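You operate a simulated robot arm through the tools that you are given. There is no shell and no other tool.

The job below is to be done with a simulated robot arm. You get a single attempt, and the scene is never put back.

TASK
Swap the tan core on the spindle for the blue roll.
Fine: the core goes in the grey tub; lock the yellow bar again. Where these are worked on the way, their far stop is far enough and under half their travel is too little: yellow bar.

The check looks at the end state, three seconds after you hand in, the way a careful person would. Anything else that was tipped, shoved, dropped, spilled or broken makes it a failure.

THE ROBOT
A 7-joint arm with a two-finger parallel gripper, fixed in place. Base frame: the origin is at the foot of the arm, x ahead of it, y to its left, z up; the work surface is at about z = 800. Readings come in mm, rad, newtons and seconds.
With the tool pointing down near the work surface it reaches from about 300 to 720 mm from the base axis. Its first joint turns from -2.897 to 2.897 rad. Payload 1.57 kg.
The tool frame sits at the grasp point between the pads (the TCP): z along the fingers, y along the line on which they close. The tips reach 30 mm beyond it. Largest opening 80 mm; finger width 17, thickness 12; the body of the gripper, 40 by 82 mm, starts 80 mm behind the TCP.
Orientation is told as [roll, pitch, yaw] about the base's x, y, z axes, in that order, counted from this pose: with the fingers straight down and closing along the base's y, the tool's x points along the base's -x, its y along +y and its z along -z.

THE INTERFACE
- The arm moves only by the tool arm_command. Its argument "targets" is text: rows parted by semicolons, each of 7 numbers parted by spaces: the shift along the base's x, y, z in mm, then the turn, a rotation vector about the base's x, y, z in rad, then the closure, from 0 (fully open) to 1 (shut). In form: tx ty tz wx wy wz hand; .... A call has 1 to 20 rows; each row shifts and turns the commanded pose from where the row before left it. Rows are played at 5 a second. More than 50 mm and 0.15 rad between two rows, or a gripper value outside its range, and nothing of the call is played. Where a pose cannot be reached the arm comes as near as it can. A force on the tool above 90 N (or 10 N above the force at the start of the call, whichever is more), or a blocked arm, ends the call early, and 0.2 s more pass. The fingers move at their own pace (about 72 mm/s each) and stop on an object; they squeeze with about 32 N. The grip force told is the motor's: it shows also when the fingers shut on nothing. Time passes only in rows, and 0.2 s behind the last, so rows that do not move let the fingers close. The reply holds the time, the measured pose of the TCP, the force on the tool along the base axes, the opening and the grip force, in the units named above and with some noise, with the torque about the TCP (base axes, N m) and any sound that the robot's microphone picked up.
- Cameras (640 x 400 px; columns grow to the right, rows downward): "scene" is fixed at [220.3, 649.7, 1548.5]; the picture's right is [-0.91, -0.41, 0.00], its down [-0.23, 0.51, -0.83] and it looks along [0.34, -0.76, -0.56] (base axes); focal length 338 px, centre (320, 200). "wrist" rides on the gripper at [72, -7, -122] in the tool frame; the picture's right is [0.09, 1.00, 0.00], its down [-0.84, 0.08, -0.54] and it looks along [-0.54, 0.05, 0.84] (tool axes); focal length 238 px, centre (320, 200). There is no depth. A picture from a camera that has moved, and an enlarged one, comes with that camera's place and axes in the base frame and with its lens.
- capture(camera): a new picture of that camera. No time passes.
- lift_body(by): slides the trunk up (or, below 0, down) by that many mm; the arm rides with it, the base frame stays. It gives what a move gives, with no picture.
- close_up(camera, box): a new picture of the part [left, top, right, bottom] of that camera's present view, enlarged. No time passes.
- finish_job(): hands the job in; it is judged then, once.

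Nothing tells you positions but the pictures and the camera data. Unless the task says otherwise, let go and move clear before handing in.

The tools are called as name(argument=value, ...) on one line, values as JSON. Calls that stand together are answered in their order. arm_command: Moves the arm, as the interface text tells. Its arguments: {"type":"object","properties":{"targets":{"type":"string"}},"required":["targets"]} The other tools are called the same way: lift_body (by) slides the trunk up or down; capture (camera) takes a picture; close_up (camera, box) takes an enlarged picture of a part of a camera's view; finish_job () hands the job in.

At the start:

```text
clock: 0.0
ee_pos: [460.2, -3.1, 1185.9]
ee_rot: [0.0, -0.002, 0.0]
force: [0.9, 0.6, 0.6]
moment: [0.01, 0.03, 0.0]
finger_gap: 80.1
gripper_force: 0.0
trunk travel left (down, up): [-75.0, 40.0]
```

scene: 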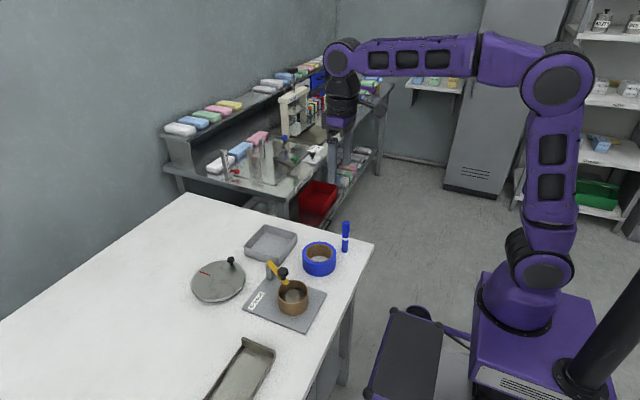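
wrist: 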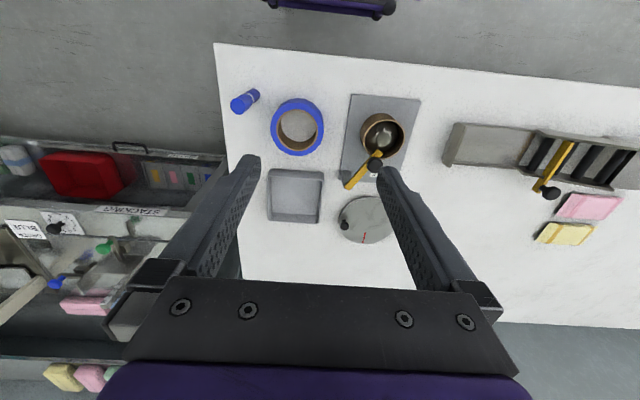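

I see a table with a grey plate carrying a tan core on a spindle with a yellow bar, a blue roll, a grey tub, a disc, and another fixture. I'll look closer before moving.

close_up(camera="scene", box=[180, 210, 380, 335])

close_up(camera="wrist", box=[220, 70, 440, 250])

close_up(camera="wrist", box=[430, 100, 640, 250])

close_up(camera="scene", box=[235, 240, 335, 335])

```text
3.20 times, centred on (280, 272) of scene
camera zoom: at [220.3, 649.7, 1548.5], right [-0.91, -0.41, 0.0], down [-0.23, 0.51, -0.83], along [0.34, -0.76, -0.56], focal length 1082 px, centre (448, -32)
```

zoom: 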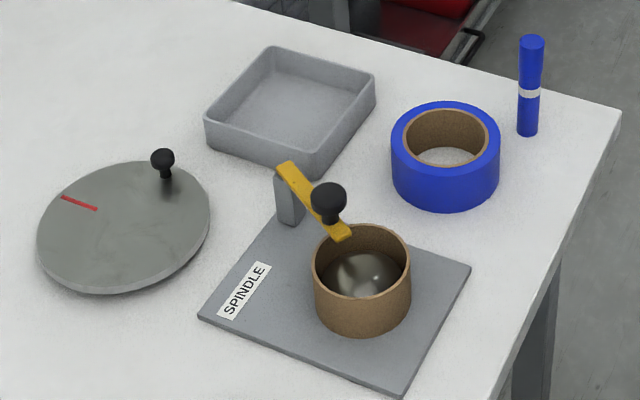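

```text
2.22 times, centred on (330, 160) of wrist
camera zoom: at [388.4, -8.1, 1307.4], right [-0.09, 1.0, 0.0], down [0.84, 0.08, 0.54], along [0.54, 0.05, -0.84], focal length 530 px, centre (298, 289)
```

zoom: 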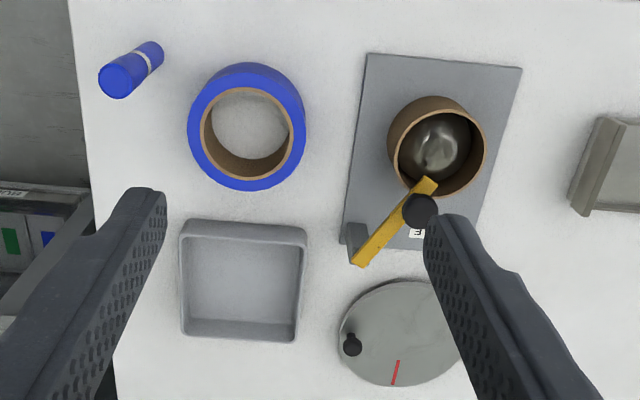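

```text
2.67 times, centred on (535, 175) of wrist
camera zoom: at [388.4, -8.1, 1307.4], right [-0.09, 1.0, 0.0], down [0.84, 0.08, 0.54], along [0.54, 0.05, -0.84], focal length 636 px, centre (-253, 267)
```

zoom: 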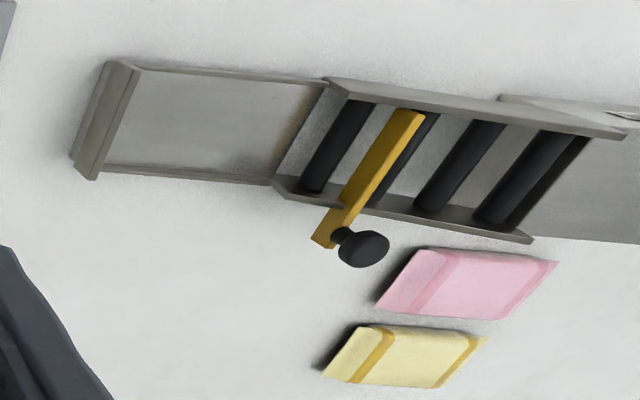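

```text
4.21 times, centred on (285, 288) of scene
camera zoom: at [220.3, 649.7, 1548.5], right [-0.91, -0.41, 0.0], down [-0.23, 0.51, -0.83], along [0.34, -0.76, -0.56], focal length 1424 px, centre (467, -168)
```

zoom: 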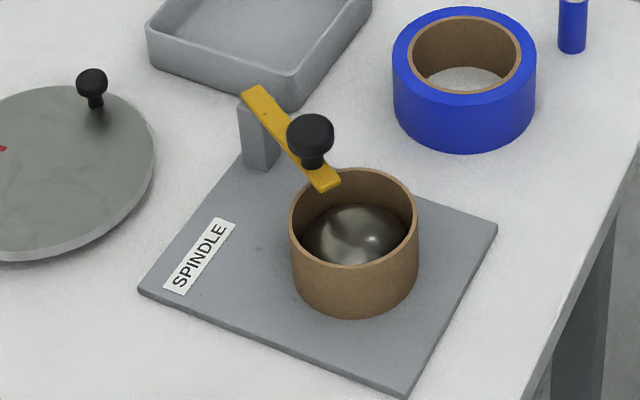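

The yellow bar on the spindle sits level at about z=870. It runs from a post near (633, 72) to over the core, which I place at about (527, 126). I'll move closer with the wrist camera to see the spindle and hinge better.

arm_command(targets="0 21 -33 0 0 0 0; 0 21 -33 0 0 0 0; 0 21 -33 0 0 0 0; 0 21 -33 0 0 0 0; 0 21 -33 0 0 0 0; 0 21 -33 0 0 0 0; 0 0 0 0 0 0 0")

capture(camera="wrist")

close_up(camera="wrist", box=[220, 80, 420, 205])

```text
clock: 1.6
ee_pos: [460.0, 125.1, 985.6]
ee_rot: [0.001, 0.001, -0.001]
force: [0.2, 0.0, -0.5]
moment: [-0.01, -0.01, 0.02]
finger_gap: 80.1
gripper_force: 0.1
trunk travel left (down, up): [-75.0, 40.0]
```

```text
taken
camera wrist: at [388.5, 119.1, 1107.9], right [-0.09, 1.0, 0.0], down [0.84, 0.08, 0.54], along [0.54, 0.05, -0.84], focal length 238 px, centre (320, 200)
```

wrist: 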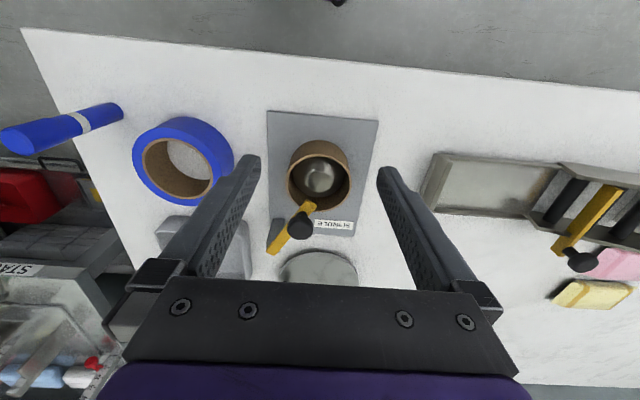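

```text
3.20 times, centred on (320, 142) of wrist
camera zoom: at [388.5, 119.1, 1107.9], right [-0.09, 1.0, 0.0], down [0.84, 0.08, 0.54], along [0.54, 0.05, -0.84], focal length 763 px, centre (320, 384)
```

zoom: 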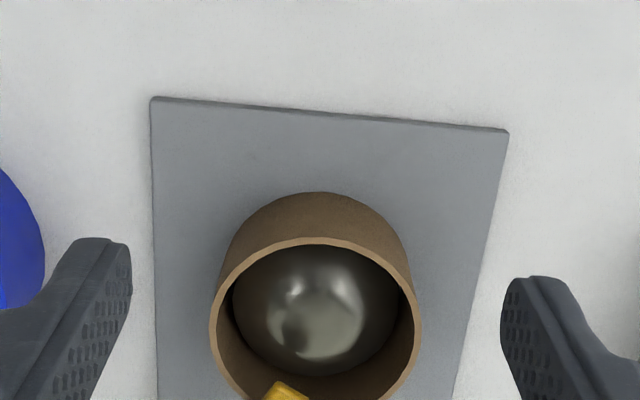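

The core looks to be about 80 mm across, with a domed spindle inside it. I'll zoom in on the whole spindle assembly and the bar hinge.

close_up(camera="wrist", box=[250, 130, 400, 260])

close_up(camera="scene", box=[255, 250, 325, 320])

```text
3.08 times, centred on (325, 195) of wrist
camera zoom: at [388.5, 119.1, 1107.9], right [-0.09, 1.0, 0.0], down [0.84, 0.08, 0.54], along [0.54, 0.05, -0.84], focal length 733 px, centre (305, 215)
```

zoom: 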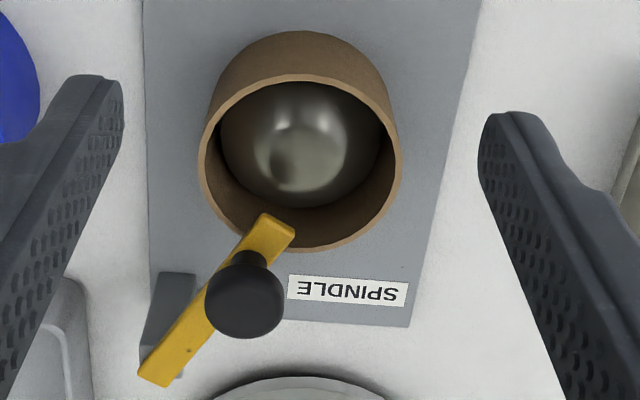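

```text
5.71 times, centred on (290, 285) of scene
camera zoom: at [220.3, 649.7, 1548.5], right [-0.91, -0.41, 0.0], down [-0.23, 0.51, -0.83], along [0.34, -0.76, -0.56], focal length 1932 px, centre (491, -286)
```

zoom: 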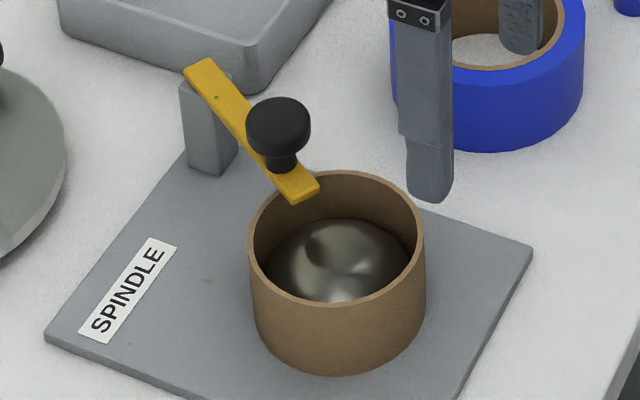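

The bar pivots on its post at about (616, 90). The knob is near (568, 112), with its head at z≈898. I'll hover over the knob with the fingers lined up across the bar's swing.

arm_command(targets="27 -3 -6 0 0 -0.109 0; 27 -3 -6 0 0 -0.109 0; 27 -3 -6 0 0 -0.109 0; 27 -4 -6 0 0 -0.109 0; 0 0 0 0 0 0 0; 0 0 0 0 0 0 0")

capture(camera="wrist")

close_up(camera="scene", box=[240, 215, 350, 325])

```text
clock: 3.0
ee_pos: [568.7, 111.8, 963.8]
ee_rot: [-0.001, 0.0, -0.438]
force: [1.2, -0.6, -0.1]
moment: [-0.02, -0.01, 0.01]
finger_gap: 80.1
gripper_force: 0.0
trunk travel left (down, up): [-75.0, 40.0]
```

```text
taken
camera wrist: at [501.2, 136.1, 1085.4], right [0.34, 0.94, 0.0], down [0.79, -0.28, 0.54], along [0.51, -0.18, -0.84], focal length 238 px, centre (320, 200)
```

wrist: 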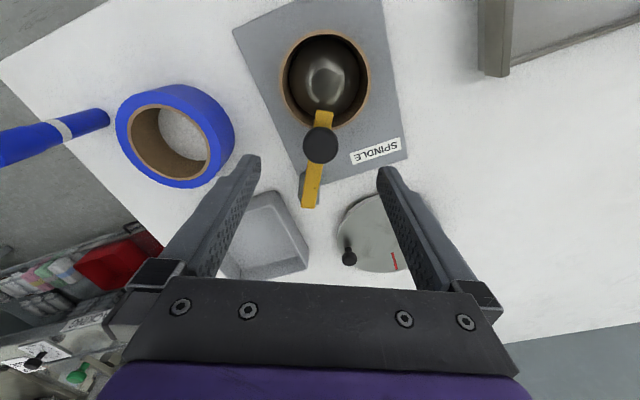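

```text
3.64 times, centred on (295, 270) of scene
camera zoom: at [220.3, 649.7, 1548.5], right [-0.91, -0.41, 0.0], down [-0.23, 0.51, -0.83], along [0.34, -0.76, -0.56], focal length 1230 px, centre (411, -54)
```

zoom: 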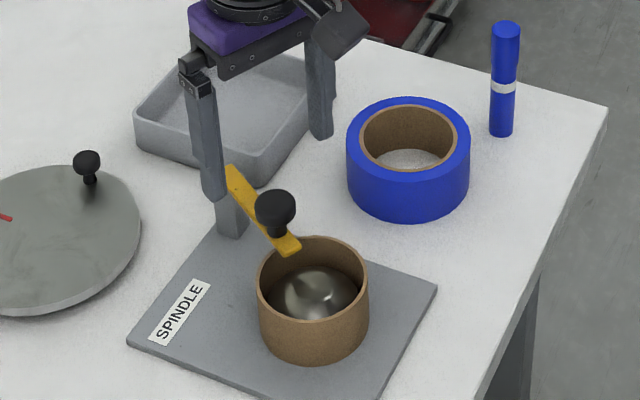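

The knob lies under the gripper at about (566, 113). I'll lower the fingers around it and close partway so it is loosely caged.

arm_command(targets="-1.5 0.6 -24 0 0 -0.025 0; -1.2 0.6 -24 0 0 -0.025 0; 0 0 0 0 0 0 0.25; 0 0 0 0 0 0 0.5; 0 0 0 0 0 0 0.5; 0 0 0 0 0 0 0.5")

close_up(camera="wrist", box=[220, 80, 420, 205])

close_up(camera="scene", box=[250, 230, 330, 310])

```text
clock: 4.4
ee_pos: [565.7, 111.6, 916.5]
ee_rot: [-0.001, 0.0, -0.486]
force: [-0.4, -0.1, -0.3]
moment: [-0.03, -0.01, -0.01]
finger_gap: 39.9
gripper_force: 0.0
trunk travel left (down, up): [-75.0, 40.0]
```

```text
3.20 times, centred on (320, 142) of wrist
camera zoom: at [499.3, 140.2, 1037.5], right [0.38, 0.92, 0.0], down [0.78, -0.32, 0.54], along [0.5, -0.21, -0.84], focal length 763 px, centre (320, 384)
```

zoom: 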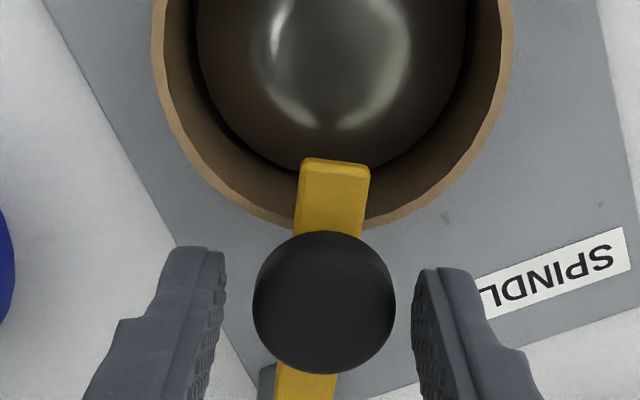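

```text
5.00 times, centred on (290, 270) of scene
camera zoom: at [220.3, 649.7, 1548.5], right [-0.91, -0.41, 0.0], down [-0.23, 0.51, -0.83], along [0.34, -0.76, -0.56], focal length 1691 px, centre (470, -150)
```

zoom: 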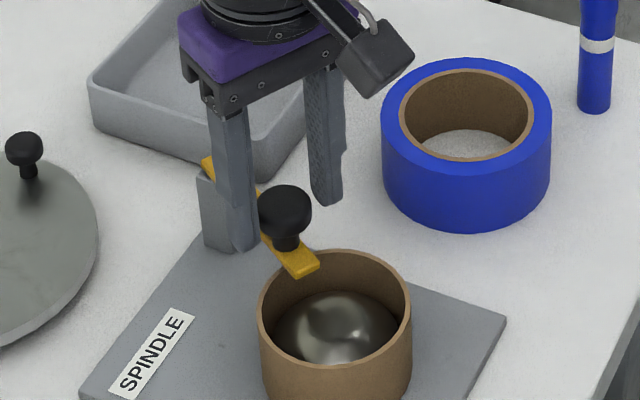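

The knob is caged between the fingers with about 5 mm of slack on each side. I'll centre a little better, then nudge gently toward −y and watch the force for the swing direction.

arm_command(targets="-3 1.7 0 0 0 0 0.5; -1.3 -2.7 0 0 0 0 0.5; -1.3 -2.7 0 0 0 0 0.5; 0 0 0 0 0 0 0.5")

arm_command(targets="-1.3 -2.7 0 0 0 0 0.5; 0 0 0 0 0 0 0.5")

close_up(camera="wrist", box=[220, 80, 420, 205])

```text
clock: 5.4
ee_pos: [560.3, 108.8, 916.0]
ee_rot: [0.0, -0.001, -0.488]
force: [0.8, 2.1, 0.6]
moment: [0.0, 0.0, -0.01]
finger_gap: 41.5
gripper_force: 0.8
trunk travel left (down, up): [-75.0, 40.0]
```

```text
clock: 6.0
ee_pos: [559.2, 106.2, 915.4]
ee_rot: [0.0, 0.0, -0.485]
force: [1.9, 6.3, 1.2]
moment: [0.17, -0.06, 0.03]
finger_gap: 46.3
gripper_force: 3.3
trunk travel left (down, up): [-75.0, 40.0]
```

```text
3.20 times, centred on (320, 142) of wrist
camera zoom: at [492.1, 134.6, 1037.0], right [0.38, 0.92, 0.0], down [0.78, -0.32, 0.54], along [0.5, -0.21, -0.84], focal length 763 px, centre (320, 384)
```

zoom: 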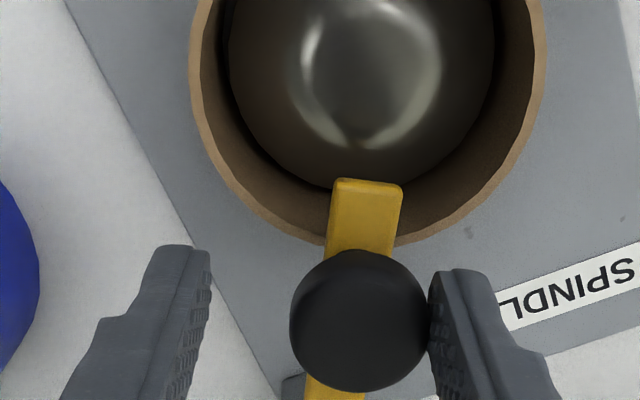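

Toward −y the finger gave way and the bar did not move, so that side is probably the stop. I'll try the other way, toward +y, just as gently.

arm_command(targets="1.7 3.6 0 0 0 0 0.5; 1.7 3.6 0 0 0 0 0.5; 1.3 2.7 0 0 0 0 0.5; 0.9 1.8 0 0 0 0 0.5; 0 0 0 0 0 0 0.5")

arm_command(targets="1.3 2.7 0 0 0 0 0.5; 0 0 0 0 0 0 0.5")

close_up(camera="wrist", box=[220, 80, 420, 205])

```text
clock: 7.2
ee_pos: [564.2, 118.2, 916.3]
ee_rot: [0.0, 0.001, -0.488]
force: [-0.3, -0.2, 0.3]
moment: [0.04, 0.02, 0.02]
finger_gap: 39.8
gripper_force: 0.0
trunk travel left (down, up): [-75.0, 40.0]
```

```text
clock: 7.8
ee_pos: [567.1, 121.1, 916.6]
ee_rot: [-0.001, 0.0, -0.487]
force: [-0.7, -0.3, 0.4]
moment: [-0.02, 0.01, -0.02]
finger_gap: 40.3
gripper_force: 0.5
trunk travel left (down, up): [-75.0, 40.0]
```

```text
3.20 times, centred on (320, 142) of wrist
camera zoom: at [499.0, 148.3, 1037.4], right [0.38, 0.92, 0.0], down [0.78, -0.32, 0.54], along [0.5, -0.21, -0.84], focal length 763 px, centre (320, 384)
```

zoom: 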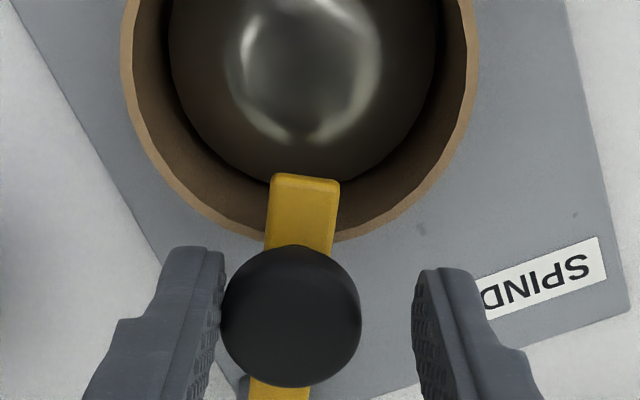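

arm_command(targets="1.3 2.7 0 0 0 0 0.5; 1.3 2.7 0 0 0 0 0.5; 0 0 0 0 0 0 0.5")

close_up(camera="wrist", box=[220, 80, 420, 205])

```text
clock: 8.6
ee_pos: [567.8, 125.6, 915.7]
ee_rot: [0.0, 0.0, -0.487]
force: [-1.8, -0.4, -0.2]
moment: [0.01, -0.02, -0.05]
finger_gap: 40.2
gripper_force: 0.6
trunk travel left (down, up): [-75.0, 40.0]
```

```text
3.20 times, centred on (320, 142) of wrist
camera zoom: at [501.4, 153.9, 1037.2], right [0.38, 0.92, 0.0], down [0.78, -0.32, 0.54], along [0.5, -0.21, -0.84], focal length 763 px, centre (320, 384)
```

zoom: 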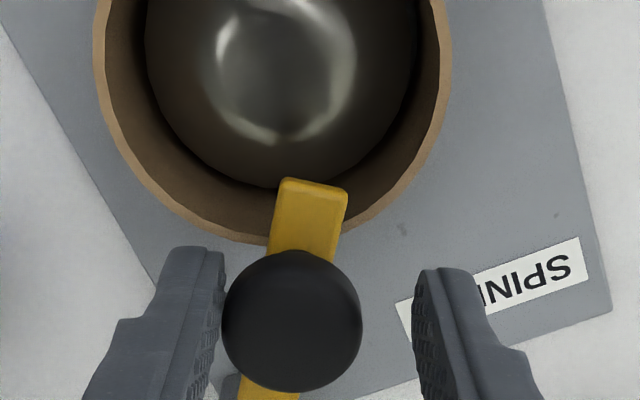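

The bar swings freely toward +y. I'll follow the arc around the pivot, turning the gripper along with it.

arm_command(targets="4.2 4.7 0 0 0 -0.105 0.5; 4.65 4.3 0 0 0 -0.105 0.5; 5.05 3.7 0 0 0 -0.105 0.5; 5.4 3.3 0 0 0 -0.105 0.5; 5.7 2.65 0 0 0 -0.105 0.5; 0 0 0 0 0 0 0.5")

capture(camera="wrist")

close_up(camera="scene", box=[250, 230, 330, 310])

```text
clock: 10.0
ee_pos: [592.3, 143.8, 914.8]
ee_rot: [0.0, 0.0, -1.011]
force: [0.6, 0.3, -0.2]
moment: [0.03, -0.01, 0.0]
finger_gap: 40.0
gripper_force: 0.1
trunk travel left (down, up): [-75.0, 40.0]
```

```text
taken
camera wrist: at [549.4, 202.5, 1037.3], right [0.8, 0.61, 0.0], down [0.51, -0.67, 0.54], along [0.33, -0.43, -0.84], focal length 238 px, centre (320, 200)
```

wrist: 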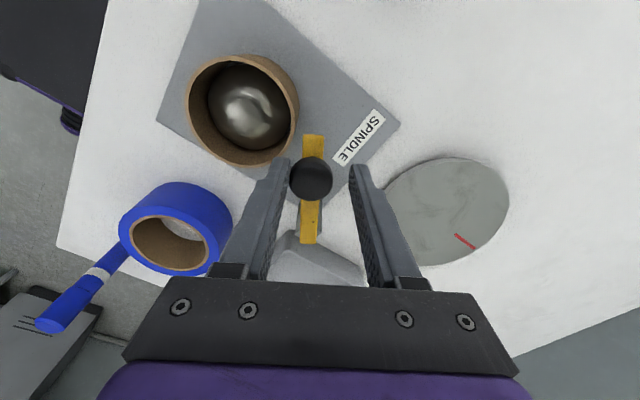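

```text
5.00 times, centred on (290, 270) of scene
camera zoom: at [220.3, 649.7, 1548.5], right [-0.91, -0.41, 0.0], down [-0.23, 0.51, -0.83], along [0.34, -0.76, -0.56], focal length 1691 px, centre (470, -150)
```

zoom: 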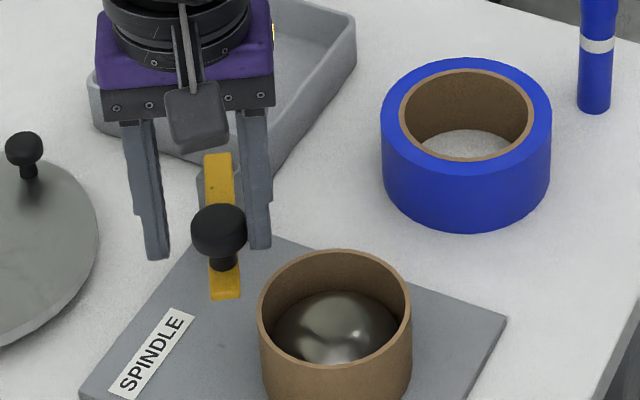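

arm_command(targets="6 2.05 0 0 0 -0.105 0.5; 6.1 1.4 0 0 0 -0.105 0.5; 6.2 0.8 0 0 0 -0.105 0.5; 0 0 0 0 0 0 0.5")

arm_command(targets="6.4 0 0 0 0 -0.105 0.5; 6.3 -0.5 0 0 0 -0.105 0.5; 6.1 -1.2 0 0 0 -0.105 0.5; 0 0 0 0 0 0 0.5")

capture(camera="wrist")

close_up(camera="scene", box=[230, 220, 330, 320])

```text
clock: 11.0
ee_pos: [610.3, 148.1, 916.2]
ee_rot: [-0.001, 0.0, -1.328]
force: [0.3, -0.6, 0.6]
moment: [-0.01, -0.01, -0.01]
finger_gap: 40.0
gripper_force: 0.0
trunk travel left (down, up): [-75.0, 40.0]
```

```text
clock: 12.0
ee_pos: [629.1, 146.8, 916.8]
ee_rot: [0.001, 0.0, -1.642]
force: [0.1, 0.4, -0.3]
moment: [-0.01, 0.05, -0.01]
finger_gap: 40.2
gripper_force: 0.3
trunk travel left (down, up): [-75.0, 40.0]
```

```text
taken
camera wrist: at [628.7, 219.7, 1037.3], right [1.0, 0.02, 0.0], down [0.02, -0.84, 0.54], along [0.01, -0.54, -0.84], focal length 238 px, centre (320, 200)
```

wrist: 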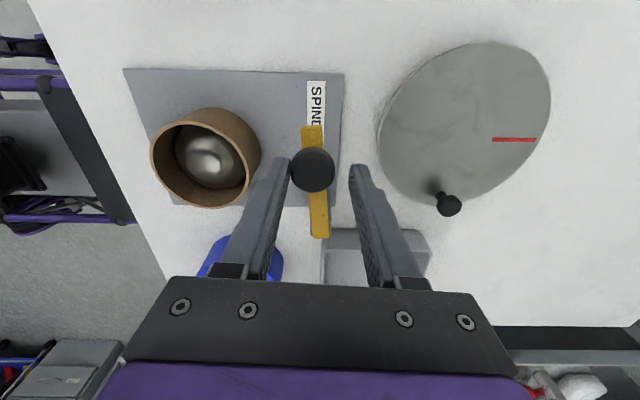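

```text
4.00 times, centred on (280, 270) of scene
camera zoom: at [220.3, 649.7, 1548.5], right [-0.91, -0.41, 0.0], down [-0.23, 0.51, -0.83], along [0.34, -0.76, -0.56], focal length 1353 px, centre (480, -80)
```

zoom: 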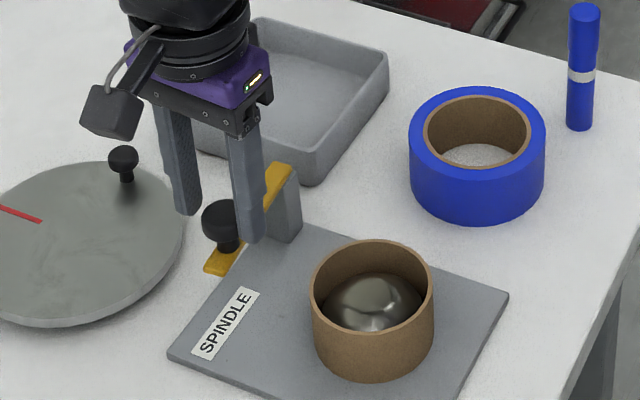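

The bar has turned about 70° and still moves freely. I'll continue toward its far stop.

arm_command(targets="6 -1.8 0 0 0 -0.105 0.5; 5.9 -2.5 0 0 0 -0.105 0.5; 0 0 0 0 0 0 0.5")

arm_command(targets="5.4 -3.1 0 0 0 -0.105 0.5; 5.2 -3.6 0 0 0 -0.105 0.5; 0 0 0 0 0 0 0.5")

capture(camera="wrist")

```text
clock: 12.8
ee_pos: [641.8, 143.6, 916.4]
ee_rot: [-0.002, 0.0, -1.856]
force: [-0.5, 1.2, 0.3]
moment: [0.0, 0.01, 0.0]
finger_gap: 40.0
gripper_force: 0.1
trunk travel left (down, up): [-75.0, 40.0]
```

```text
clock: 13.6
ee_pos: [651.9, 135.7, 915.6]
ee_rot: [0.0, 0.001, -2.064]
force: [-2.6, 0.7, 0.7]
moment: [-0.01, 0.06, -0.01]
finger_gap: 41.5
gripper_force: 0.1
trunk travel left (down, up): [-75.0, 40.0]
```

```text
taken
camera wrist: at [680.8, 202.9, 1037.0], right [0.92, -0.39, 0.0], down [-0.33, -0.77, 0.54], along [-0.21, -0.5, -0.84], focal length 238 px, centre (320, 200)
```

wrist: 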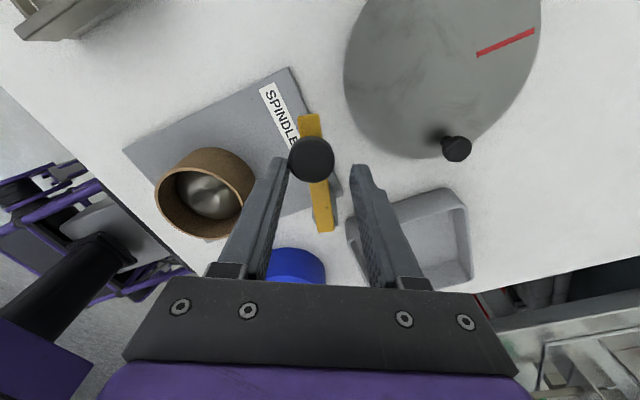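

I was following too small an arc. Refitting the knob track puts the pivot near (629, 77) with a radius of about 76 mm. I'll re-centre on the knob and keep pushing gently to find the far stop.

arm_command(targets="2 5 0 0 0 0.05 0.5; 2 5 0 0 0 0.05 0.5; 0 0 0 0 0 0 0.5")

arm_command(targets="3.5 -0.8 0 0 0 0 0.5; 3.5 -1 0 0 0 0 0.5; 0 0 0 0 0 0 0.5")

capture(camera="wrist")

close_up(camera="scene", box=[220, 210, 330, 320])

```text
clock: 14.4
ee_pos: [657.2, 146.2, 916.3]
ee_rot: [0.0, -0.001, -1.961]
force: [-0.6, -1.3, -0.4]
moment: [0.0, -0.01, 0.0]
finger_gap: 40.7
gripper_force: 0.1
trunk travel left (down, up): [-75.0, 40.0]
```

```text
clock: 15.2
ee_pos: [663.0, 144.3, 915.7]
ee_rot: [-0.001, 0.003, -1.962]
force: [-12.8, 0.8, 0.2]
moment: [-0.07, 0.34, 0.12]
finger_gap: 50.7
gripper_force: 6.1
trunk travel left (down, up): [-75.0, 40.0]
```

```text
taken
camera wrist: at [684.1, 213.8, 1037.1], right [0.96, -0.29, 0.0], down [-0.25, -0.8, 0.54], along [-0.16, -0.52, -0.84], focal length 238 px, centre (320, 200)
```

wrist: 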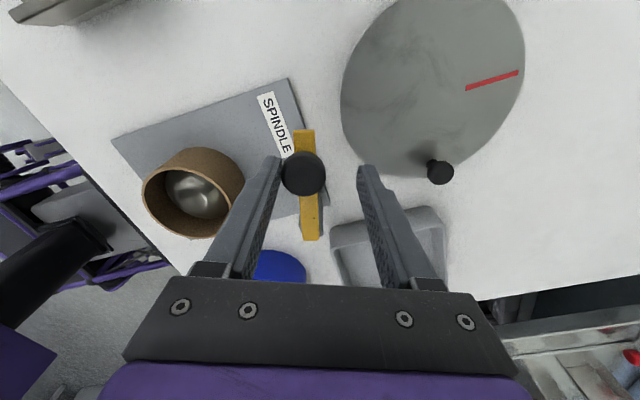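

```text
3.64 times, centred on (275, 265) of scene
camera zoom: at [220.3, 649.7, 1548.5], right [-0.91, -0.41, 0.0], down [-0.23, 0.51, -0.83], along [0.34, -0.76, -0.56], focal length 1230 px, centre (484, -36)
```

zoom: 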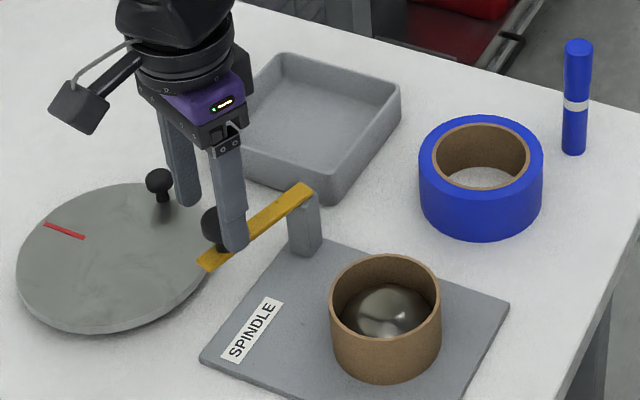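

The bar has reached its far stop: the force rose to 13 N and the finger gave way. I'll back off, lift clear and move above the core's −x wall to measure it.

arm_command(targets="-4.5 1 0 0 0 0 0.5; -4.5 1 0 0 0 0 0.5; 0 0 0 0 0 0 0.5; 0 0 30 0 0 0 0.5; 0 0 35 0 0 0 0.5; 0 0 35 0 0 0 0.5; -41 -4.2 0 0 0 0.098 0.3; -41 -4.2 0 0 0 0.098 0.2; -41 -4.2 0 0 0 0.098 0.2; -41 -4.2 0 0 0 0.098 0.2; 0 0 0 0 0 0 0.2; 0 0 0 0 0 0 0.2")

capture(camera="wrist")

capture(camera="scene")

```text
clock: 17.8
ee_pos: [488.8, 128.9, 1016.8]
ee_rot: [0.0, 0.0, -1.57]
force: [0.4, 0.5, -0.1]
moment: [0.0, -0.02, 0.04]
finger_gap: 64.0
gripper_force: 0.1
trunk travel left (down, up): [-75.0, 40.0]
```

```text
taken
camera wrist: at [484.0, 201.4, 1137.4], right [1.0, 0.09, 0.0], down [0.08, -0.84, 0.54], along [0.05, -0.54, -0.84], focal length 238 px, centre (320, 200)
```

wrist: 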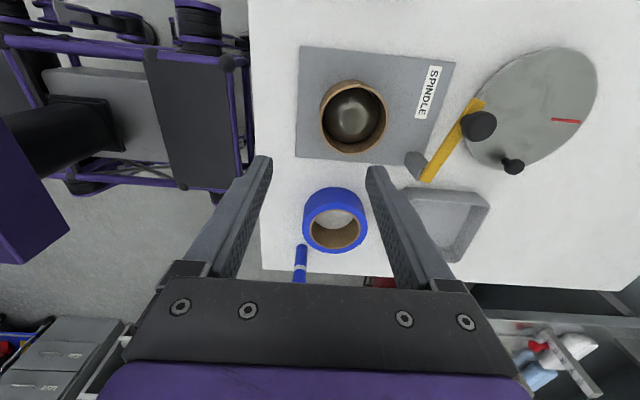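

```text
taken
```

scene: 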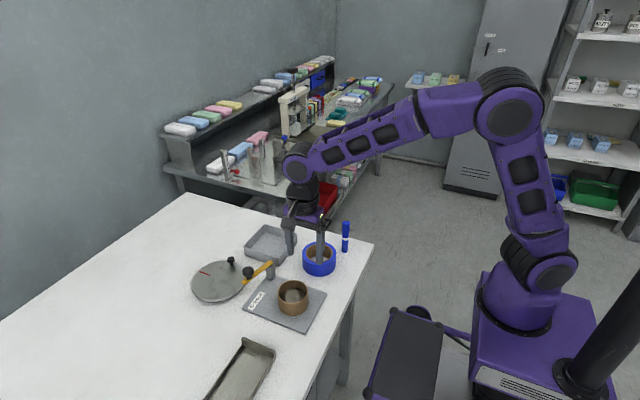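

The bar stays open. I'll zoom in to measure the core rim, blue roll and tub from here.

close_up(camera="wrist", box=[294, 70, 414, 145])

close_up(camera="wrist", box=[280, 175, 400, 265])

close_up(camera="wrist", box=[380, 150, 520, 270])

close_up(camera="scene", box=[180, 215, 360, 330])

```text
5.33 times, centred on (354, 108) of wrist
camera zoom: at [484.0, 201.4, 1137.4], right [1.0, 0.09, 0.0], down [0.08, -0.84, 0.54], along [0.05, -0.54, -0.84], focal length 1271 px, centre (139, 693)
```

zoom: 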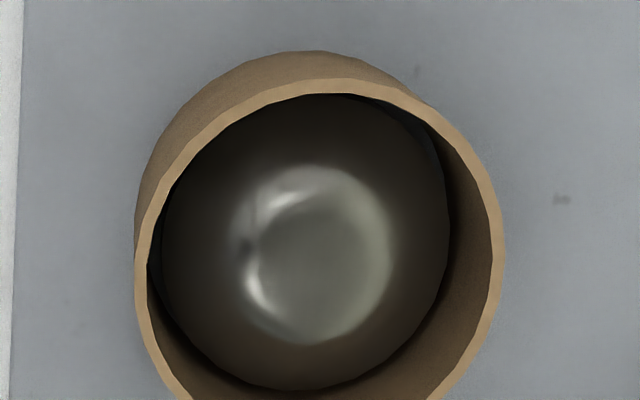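

```text
4.44 times, centred on (340, 220) of wrist
camera zoom: at [484.0, 201.4, 1137.4], right [1.0, 0.09, 0.0], down [0.08, -0.84, 0.54], along [0.05, -0.54, -0.84], focal length 1059 px, centre (231, 111)
```

zoom: 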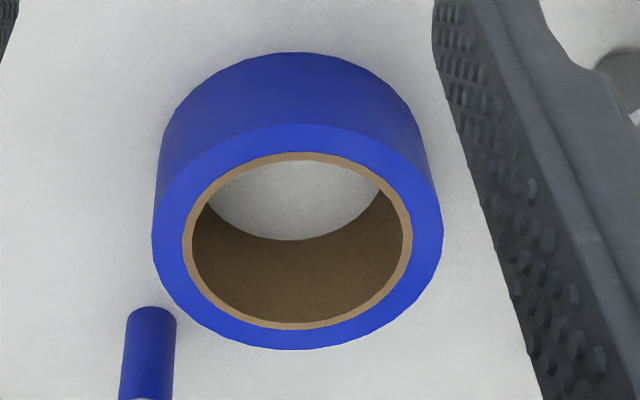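

```text
3.33 times, centred on (450, 210) of wrist
camera zoom: at [484.0, 201.4, 1137.4], right [1.0, 0.09, 0.0], down [0.08, -0.84, 0.54], along [0.05, -0.54, -0.84], focal length 794 px, centre (-113, 167)
```

zoom: 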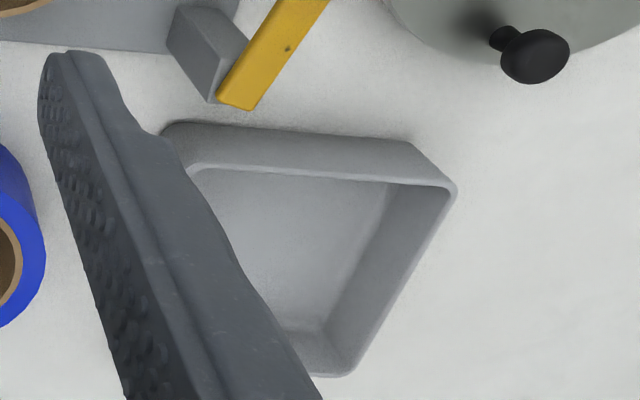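

```text
3.48 times, centred on (270, 272) of scene
camera zoom: at [220.3, 649.7, 1548.5], right [-0.91, -0.41, 0.0], down [-0.23, 0.51, -0.83], along [0.34, -0.76, -0.56], focal length 1176 px, centre (494, -52)
```

zoom: 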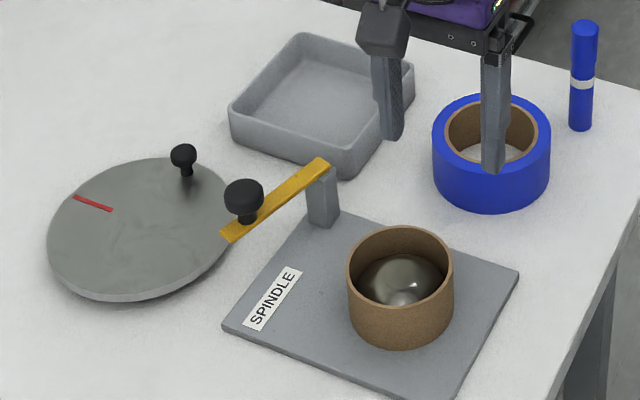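

The core is centred at about (529, 130) with outer radius 40 and a thin wall of about 3 mm, and its rim is at z≈855. The dome inside comes up to about rim height. I'll come down over the −x wall with a narrow gap and check the fingers against the wall.

arm_command(targets="0.6 0.4 -39 0 0 0 0.5; 0.6 0.4 -39 0 0 0 0.85; 0.5 0.3 -39 0 0 0 0.85; 0 0 0 0 0 0 0.85; 0 0 0 0 0 0 0.85")

close_up(camera="wrist", box=[240, 90, 400, 190])

close_up(camera="scene", box=[260, 250, 330, 320])

```text
clock: 19.0
ee_pos: [492.2, 130.1, 898.5]
ee_rot: [0.001, -0.001, -1.571]
force: [0.2, -0.6, -0.2]
moment: [-0.04, 0.0, -0.03]
finger_gap: 12.0
gripper_force: 0.1
trunk travel left (down, up): [-75.0, 40.0]
```

```text
4.00 times, centred on (320, 140) of wrist
camera zoom: at [485.9, 203.0, 1019.6], right [1.0, 0.09, 0.0], down [0.08, -0.84, 0.54], along [0.05, -0.54, -0.84], focal length 953 px, centre (320, 440)
```

zoom: 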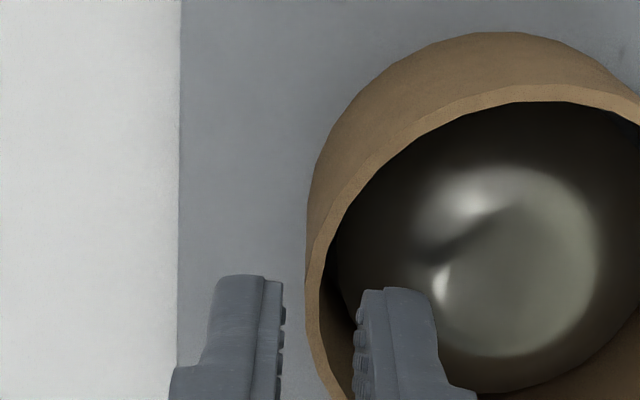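

```text
5.71 times, centred on (295, 285) of scene
camera zoom: at [220.3, 649.7, 1548.5], right [-0.91, -0.41, 0.0], down [-0.23, 0.51, -0.83], along [0.34, -0.76, -0.56], focal length 1932 px, centre (463, -286)
```

zoom: 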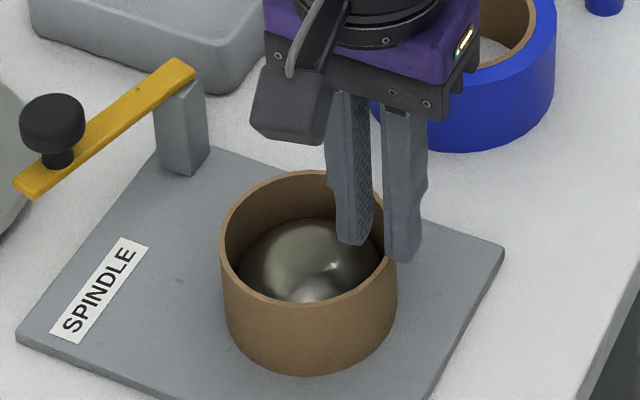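

The wall sits between the pads, about 1 mm off centre. I'll correct that, narrow the gap to 8 mm and step down while watching the force for contact with the dome.

arm_command(targets="-1.2 0 0 0 0 0 0.9; 0 0 -6 0 0 0 0.9; 0 0 -7 0 0 0 0.9; 0 0 0 0 0 0 0.9")

arm_command(targets="0 0 -2 0 0 0 0.9; 0 0 -2 0 0 0 0.9; 0 0 0 0 0 0 0.9")

close_up(camera="wrist", box=[240, 90, 400, 190])

close_up(camera="scene", box=[260, 250, 330, 320])

```text
clock: 20.0
ee_pos: [492.3, 130.3, 886.1]
ee_rot: [-0.001, 0.001, -1.572]
force: [1.0, 0.7, 0.4]
moment: [-0.02, 0.0, 0.0]
finger_gap: 7.8
gripper_force: 0.0
trunk travel left (down, up): [-75.0, 40.0]
```

```text
clock: 20.8
ee_pos: [491.6, 129.4, 881.9]
ee_rot: [-0.001, 0.0, -1.57]
force: [0.4, -0.3, 0.5]
moment: [0.02, 0.0, 0.01]
finger_gap: 7.8
gripper_force: 0.0
trunk travel left (down, up): [-75.0, 40.0]
```

```text
4.00 times, centred on (320, 140) of wrist
camera zoom: at [484.7, 202.8, 1003.2], right [1.0, 0.09, 0.0], down [0.08, -0.84, 0.54], along [0.05, -0.54, -0.84], focal length 953 px, centre (320, 440)
```

zoom: 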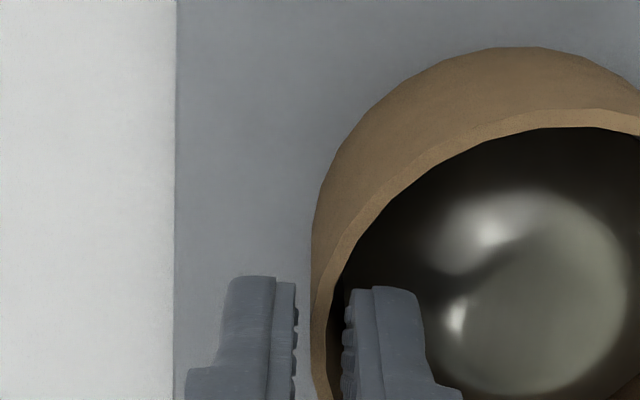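

```text
5.71 times, centred on (295, 285) of scene
camera zoom: at [220.3, 649.7, 1548.5], right [-0.91, -0.41, 0.0], down [-0.23, 0.51, -0.83], along [0.34, -0.76, -0.56], focal length 1932 px, centre (463, -286)
```

zoom: 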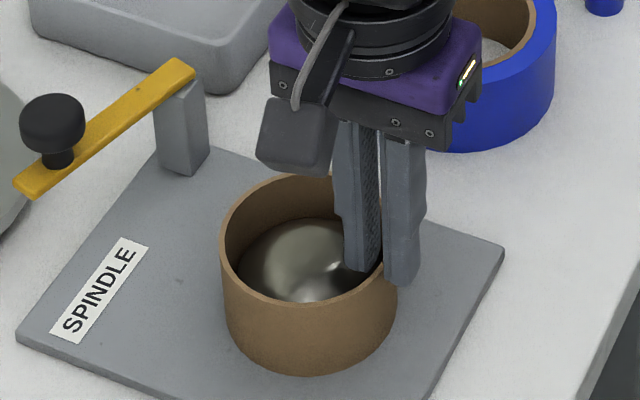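

arm_command(targets="0 0 -2 0 0 0 0.9; 0 0 0 0 0 0 0.9")

arm_command(targets="0 0 -2 0 0 0 0.9; 0 0 0 0 0 0 0.9")

arm_command(targets="0 0 -2 0 0 0 0.9; 0 0 0 0 0 0 0.9")

```text
clock: 21.4
ee_pos: [492.0, 130.1, 880.3]
ee_rot: [0.0, 0.0, -1.571]
force: [0.8, 0.6, 0.0]
moment: [-0.02, -0.04, -0.04]
finger_gap: 7.8
gripper_force: 0.2
trunk travel left (down, up): [-75.0, 40.0]
```

```text
clock: 22.0
ee_pos: [490.2, 131.1, 878.8]
ee_rot: [0.001, 0.0, -1.571]
force: [0.8, 0.0, 0.6]
moment: [-0.01, 0.01, 0.02]
finger_gap: 7.9
gripper_force: 0.0
trunk travel left (down, up): [-75.0, 40.0]
```

```text
clock: 22.6
ee_pos: [490.7, 130.2, 877.0]
ee_rot: [0.0, 0.001, -1.57]
force: [0.6, 0.2, -0.7]
moment: [0.01, 0.0, -0.01]
finger_gap: 7.8
gripper_force: 0.1
trunk travel left (down, up): [-75.0, 40.0]
```

arm_command(targets="0 0 -2 0 0 0 0.9; 0 0 0 0 0 0 0.9")

arm_command(targets="0 0 -2 0 0 0 0.9; 0 0 0 0 0 0 0.9")

close_up(camera="wrist", box=[240, 90, 400, 190])

close_up(camera="scene", box=[260, 250, 330, 320])

```text
clock: 23.2
ee_pos: [491.4, 129.4, 874.4]
ee_rot: [0.001, -0.002, -1.57]
force: [0.1, 0.7, 0.2]
moment: [0.0, 0.01, -0.02]
finger_gap: 8.1
gripper_force: 0.1
trunk travel left (down, up): [-75.0, 40.0]
```

```text
clock: 23.8
ee_pos: [490.8, 130.0, 873.0]
ee_rot: [0.001, -0.001, -1.571]
force: [-0.2, 0.2, 0.2]
moment: [0.01, 0.01, 0.01]
finger_gap: 8.1
gripper_force: 0.0
trunk travel left (down, up): [-75.0, 40.0]
```

```text
4.00 times, centred on (320, 140) of wrist
camera zoom: at [484.4, 202.5, 993.5], right [1.0, 0.09, 0.0], down [0.08, -0.84, 0.54], along [0.05, -0.54, -0.84], focal length 953 px, centre (320, 440)
```

zoom: 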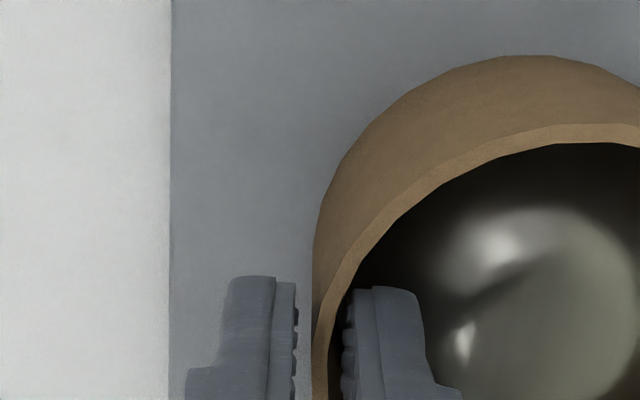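

```text
5.71 times, centred on (295, 285) of scene
camera zoom: at [220.3, 649.7, 1548.5], right [-0.91, -0.41, 0.0], down [-0.23, 0.51, -0.83], along [0.34, -0.76, -0.56], focal length 1932 px, centre (463, -286)
```

zoom: 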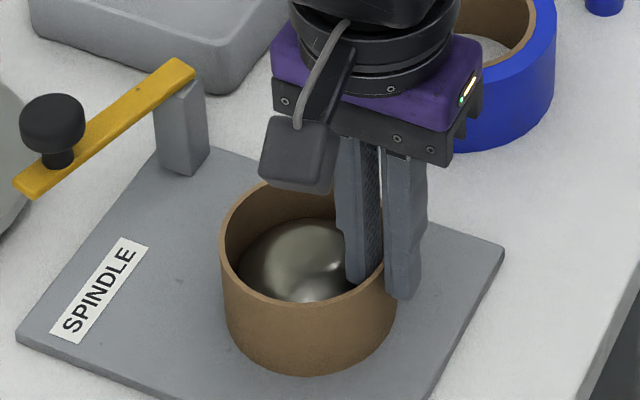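

The fingertips reach about 12 mm below the rim without touching anything. I'll close on the wall now.

arm_command(targets="0 0 0 0 0 0 0.95; 0 0 0 0 0 0 1; 0 0 0 0 0 0 1; 0 0 0 0 0 0 1")

close_up(camera="wrist", box=[240, 90, 400, 190])

```text
clock: 24.8
ee_pos: [490.7, 129.7, 874.1]
ee_rot: [-0.002, -0.001, -1.571]
force: [0.5, -0.5, -0.9]
moment: [0.0, 0.0, 0.02]
finger_gap: 3.1
gripper_force: 24.1
trunk travel left (down, up): [-75.0, 40.0]
```

```text
4.00 times, centred on (320, 140) of wrist
camera zoom: at [484.5, 202.5, 993.6], right [1.0, 0.09, 0.0], down [0.08, -0.84, 0.54], along [0.05, -0.54, -0.84], focal length 953 px, centre (320, 440)
```

zoom: 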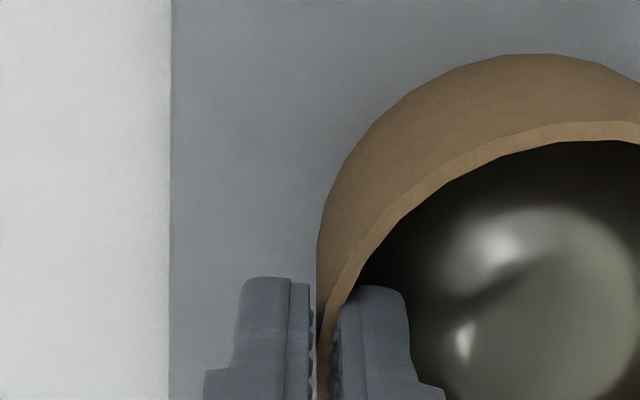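

The wall is gripped: 3.1 mm gap and 24 N. I'll lift straight up slowly.

arm_command(targets="0 0 4 0 0 0 1; 0 0 6 0 0 0 1; 0 0 0 0 0 0 1")

close_up(camera="scene", box=[260, 250, 330, 320])

```text
clock: 25.6
ee_pos: [490.4, 130.4, 883.1]
ee_rot: [-0.001, 0.0, -1.571]
force: [-0.1, 0.1, 0.4]
moment: [-0.03, 0.03, 0.01]
finger_gap: 3.2
gripper_force: 24.1
trunk travel left (down, up): [-75.0, 40.0]
```

```text
5.71 times, centred on (295, 285) of scene
camera zoom: at [220.3, 649.7, 1548.5], right [-0.91, -0.41, 0.0], down [-0.23, 0.51, -0.83], along [0.34, -0.76, -0.56], focal length 1932 px, centre (463, -286)
```

zoom: 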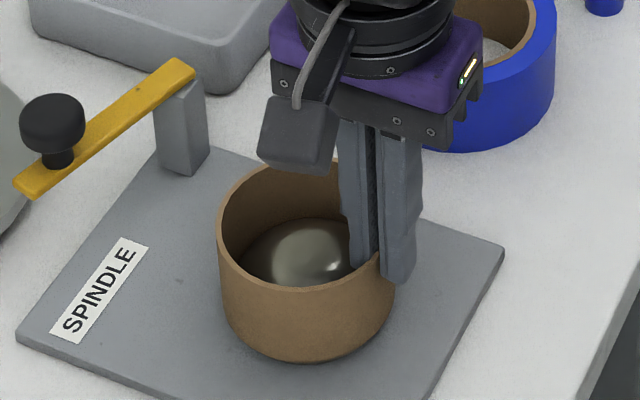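

The core is coming up with the gripper. I'll raise it well clear, carry it −y and then +x over the tub, which I place at about x 645–767, y −112–16.

arm_command(targets="0 0 20 0 0 0 1; 0 0 25 0 0 0 1; 0 0 25 0 0 0 1; 0 0 30 0 0 0 1; 0 -22 0 0 0 0 1; 0 -26 0 0 0 0 1; 0 -26 0 0 0 0 1; 0 -26 0 0 0 0 1; 0 -26 0 0 0 0 1; 0 -26 0 0 0 0 1; 0 -26 0 0 0 0 1; 0 0 0 0 0 0 1")

arm_command(targets="20 0 0 0 0 0 1; 26 0 0 0 0 0 1; 26 0 0 0 0 0 1; 26 0 0 0 0 0 1; 26 0 0 0 0 0 1; 26 0 0 0 0 0 1; 20 0 0 0 0 0 1; 8.5 0 0 0 0 0 1; 0 0 0 0 0 0 1")

capture(camera="wrist")

close_up(camera="scene", box=[180, 190, 360, 330])

```text
clock: 28.2
ee_pos: [489.5, -47.1, 983.2]
ee_rot: [0.003, -0.002, -1.571]
force: [0.4, 0.7, 0.0]
moment: [0.0, 0.03, -0.01]
finger_gap: 3.2
gripper_force: 24.2
trunk travel left (down, up): [-75.0, 40.0]
```

```text
clock: 30.2
ee_pos: [670.0, -47.5, 983.2]
ee_rot: [0.001, 0.001, -1.571]
force: [-0.6, -0.4, -0.5]
moment: [0.05, 0.01, 0.01]
finger_gap: 3.5
gripper_force: 24.2
trunk travel left (down, up): [-75.0, 40.0]
```

```text
taken
camera wrist: at [662.9, 24.1, 1103.4], right [1.0, 0.09, 0.0], down [0.08, -0.84, 0.54], along [0.05, -0.54, -0.84], focal length 238 px, centre (320, 200)
```

wrist: 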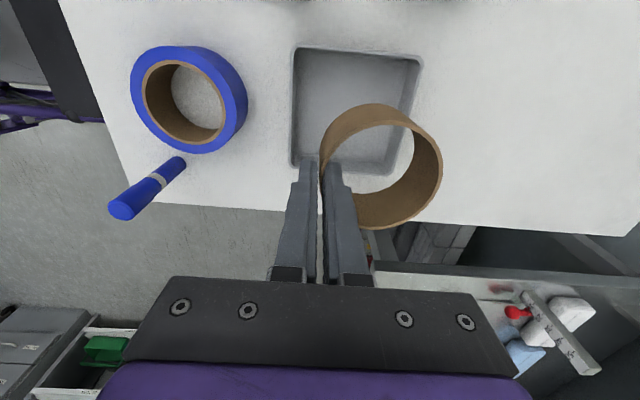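

```text
2.86 times, centred on (270, 260) of scene
camera zoom: at [220.3, 649.7, 1548.5], right [-0.91, -0.41, 0.0], down [-0.23, 0.51, -0.83], along [0.34, -0.76, -0.56], focal length 966 px, centre (463, 29)
```

zoom: 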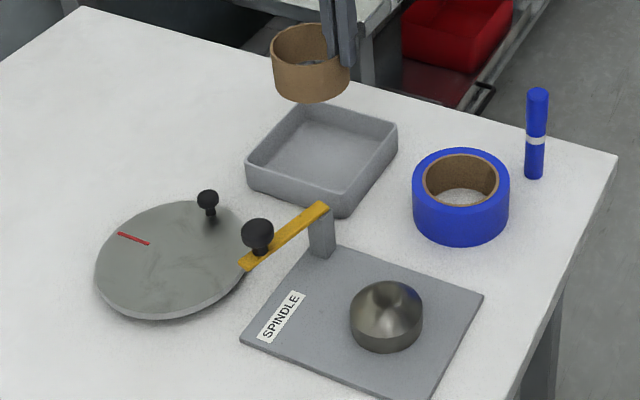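

The core hangs level over the tub, with about 10 mm to spare all round. I'll lower it and check near the bottom.

arm_command(targets="0 0 -25 0 0 0 1; 0 0 -25 0 0 0 1; 0 0 -25 0 0 0 1; 0 0 -15 0 0 0 1; 0 0 -8 0 0 0 1; 0 0 0 0 0 0 1")

close_up(camera="scene", box=[220, 190, 320, 290])

capture(camera="wrist")

```text
clock: 31.6
ee_pos: [669.0, -47.2, 884.1]
ee_rot: [0.0, 0.002, -1.571]
force: [-0.9, 0.1, -0.8]
moment: [0.0, 0.01, 0.01]
finger_gap: 3.1
gripper_force: 24.4
trunk travel left (down, up): [-75.0, 40.0]
```

```text
4.00 times, centred on (270, 240) of scene
camera zoom: at [220.3, 649.7, 1548.5], right [-0.91, -0.41, 0.0], down [-0.23, 0.51, -0.83], along [0.34, -0.76, -0.56], focal length 1353 px, centre (520, 40)
```

zoom: 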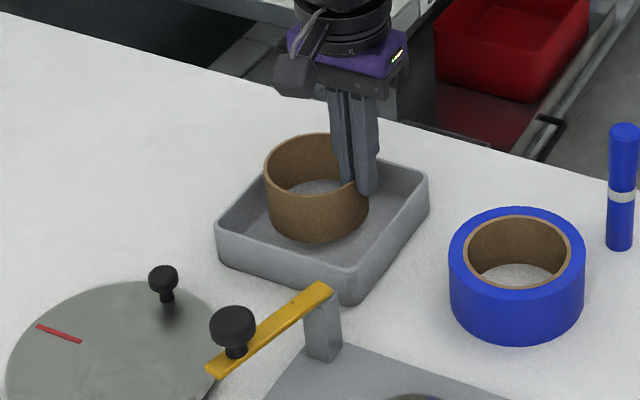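

```text
taken
camera wrist: at [663.3, 24.4, 1005.2], right [1.0, 0.09, 0.0], down [0.08, -0.84, 0.54], along [0.05, -0.54, -0.84], focal length 238 px, centre (320, 200)
```

wrist: 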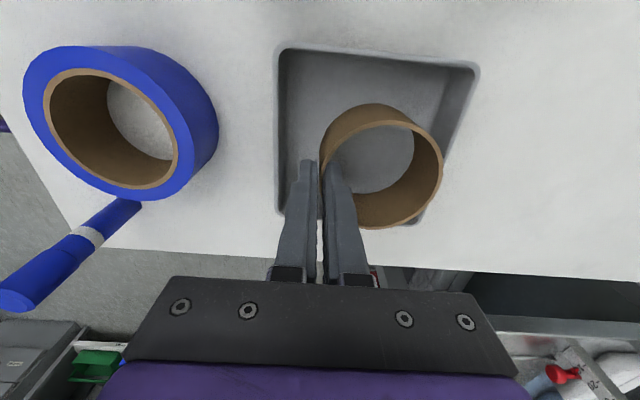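

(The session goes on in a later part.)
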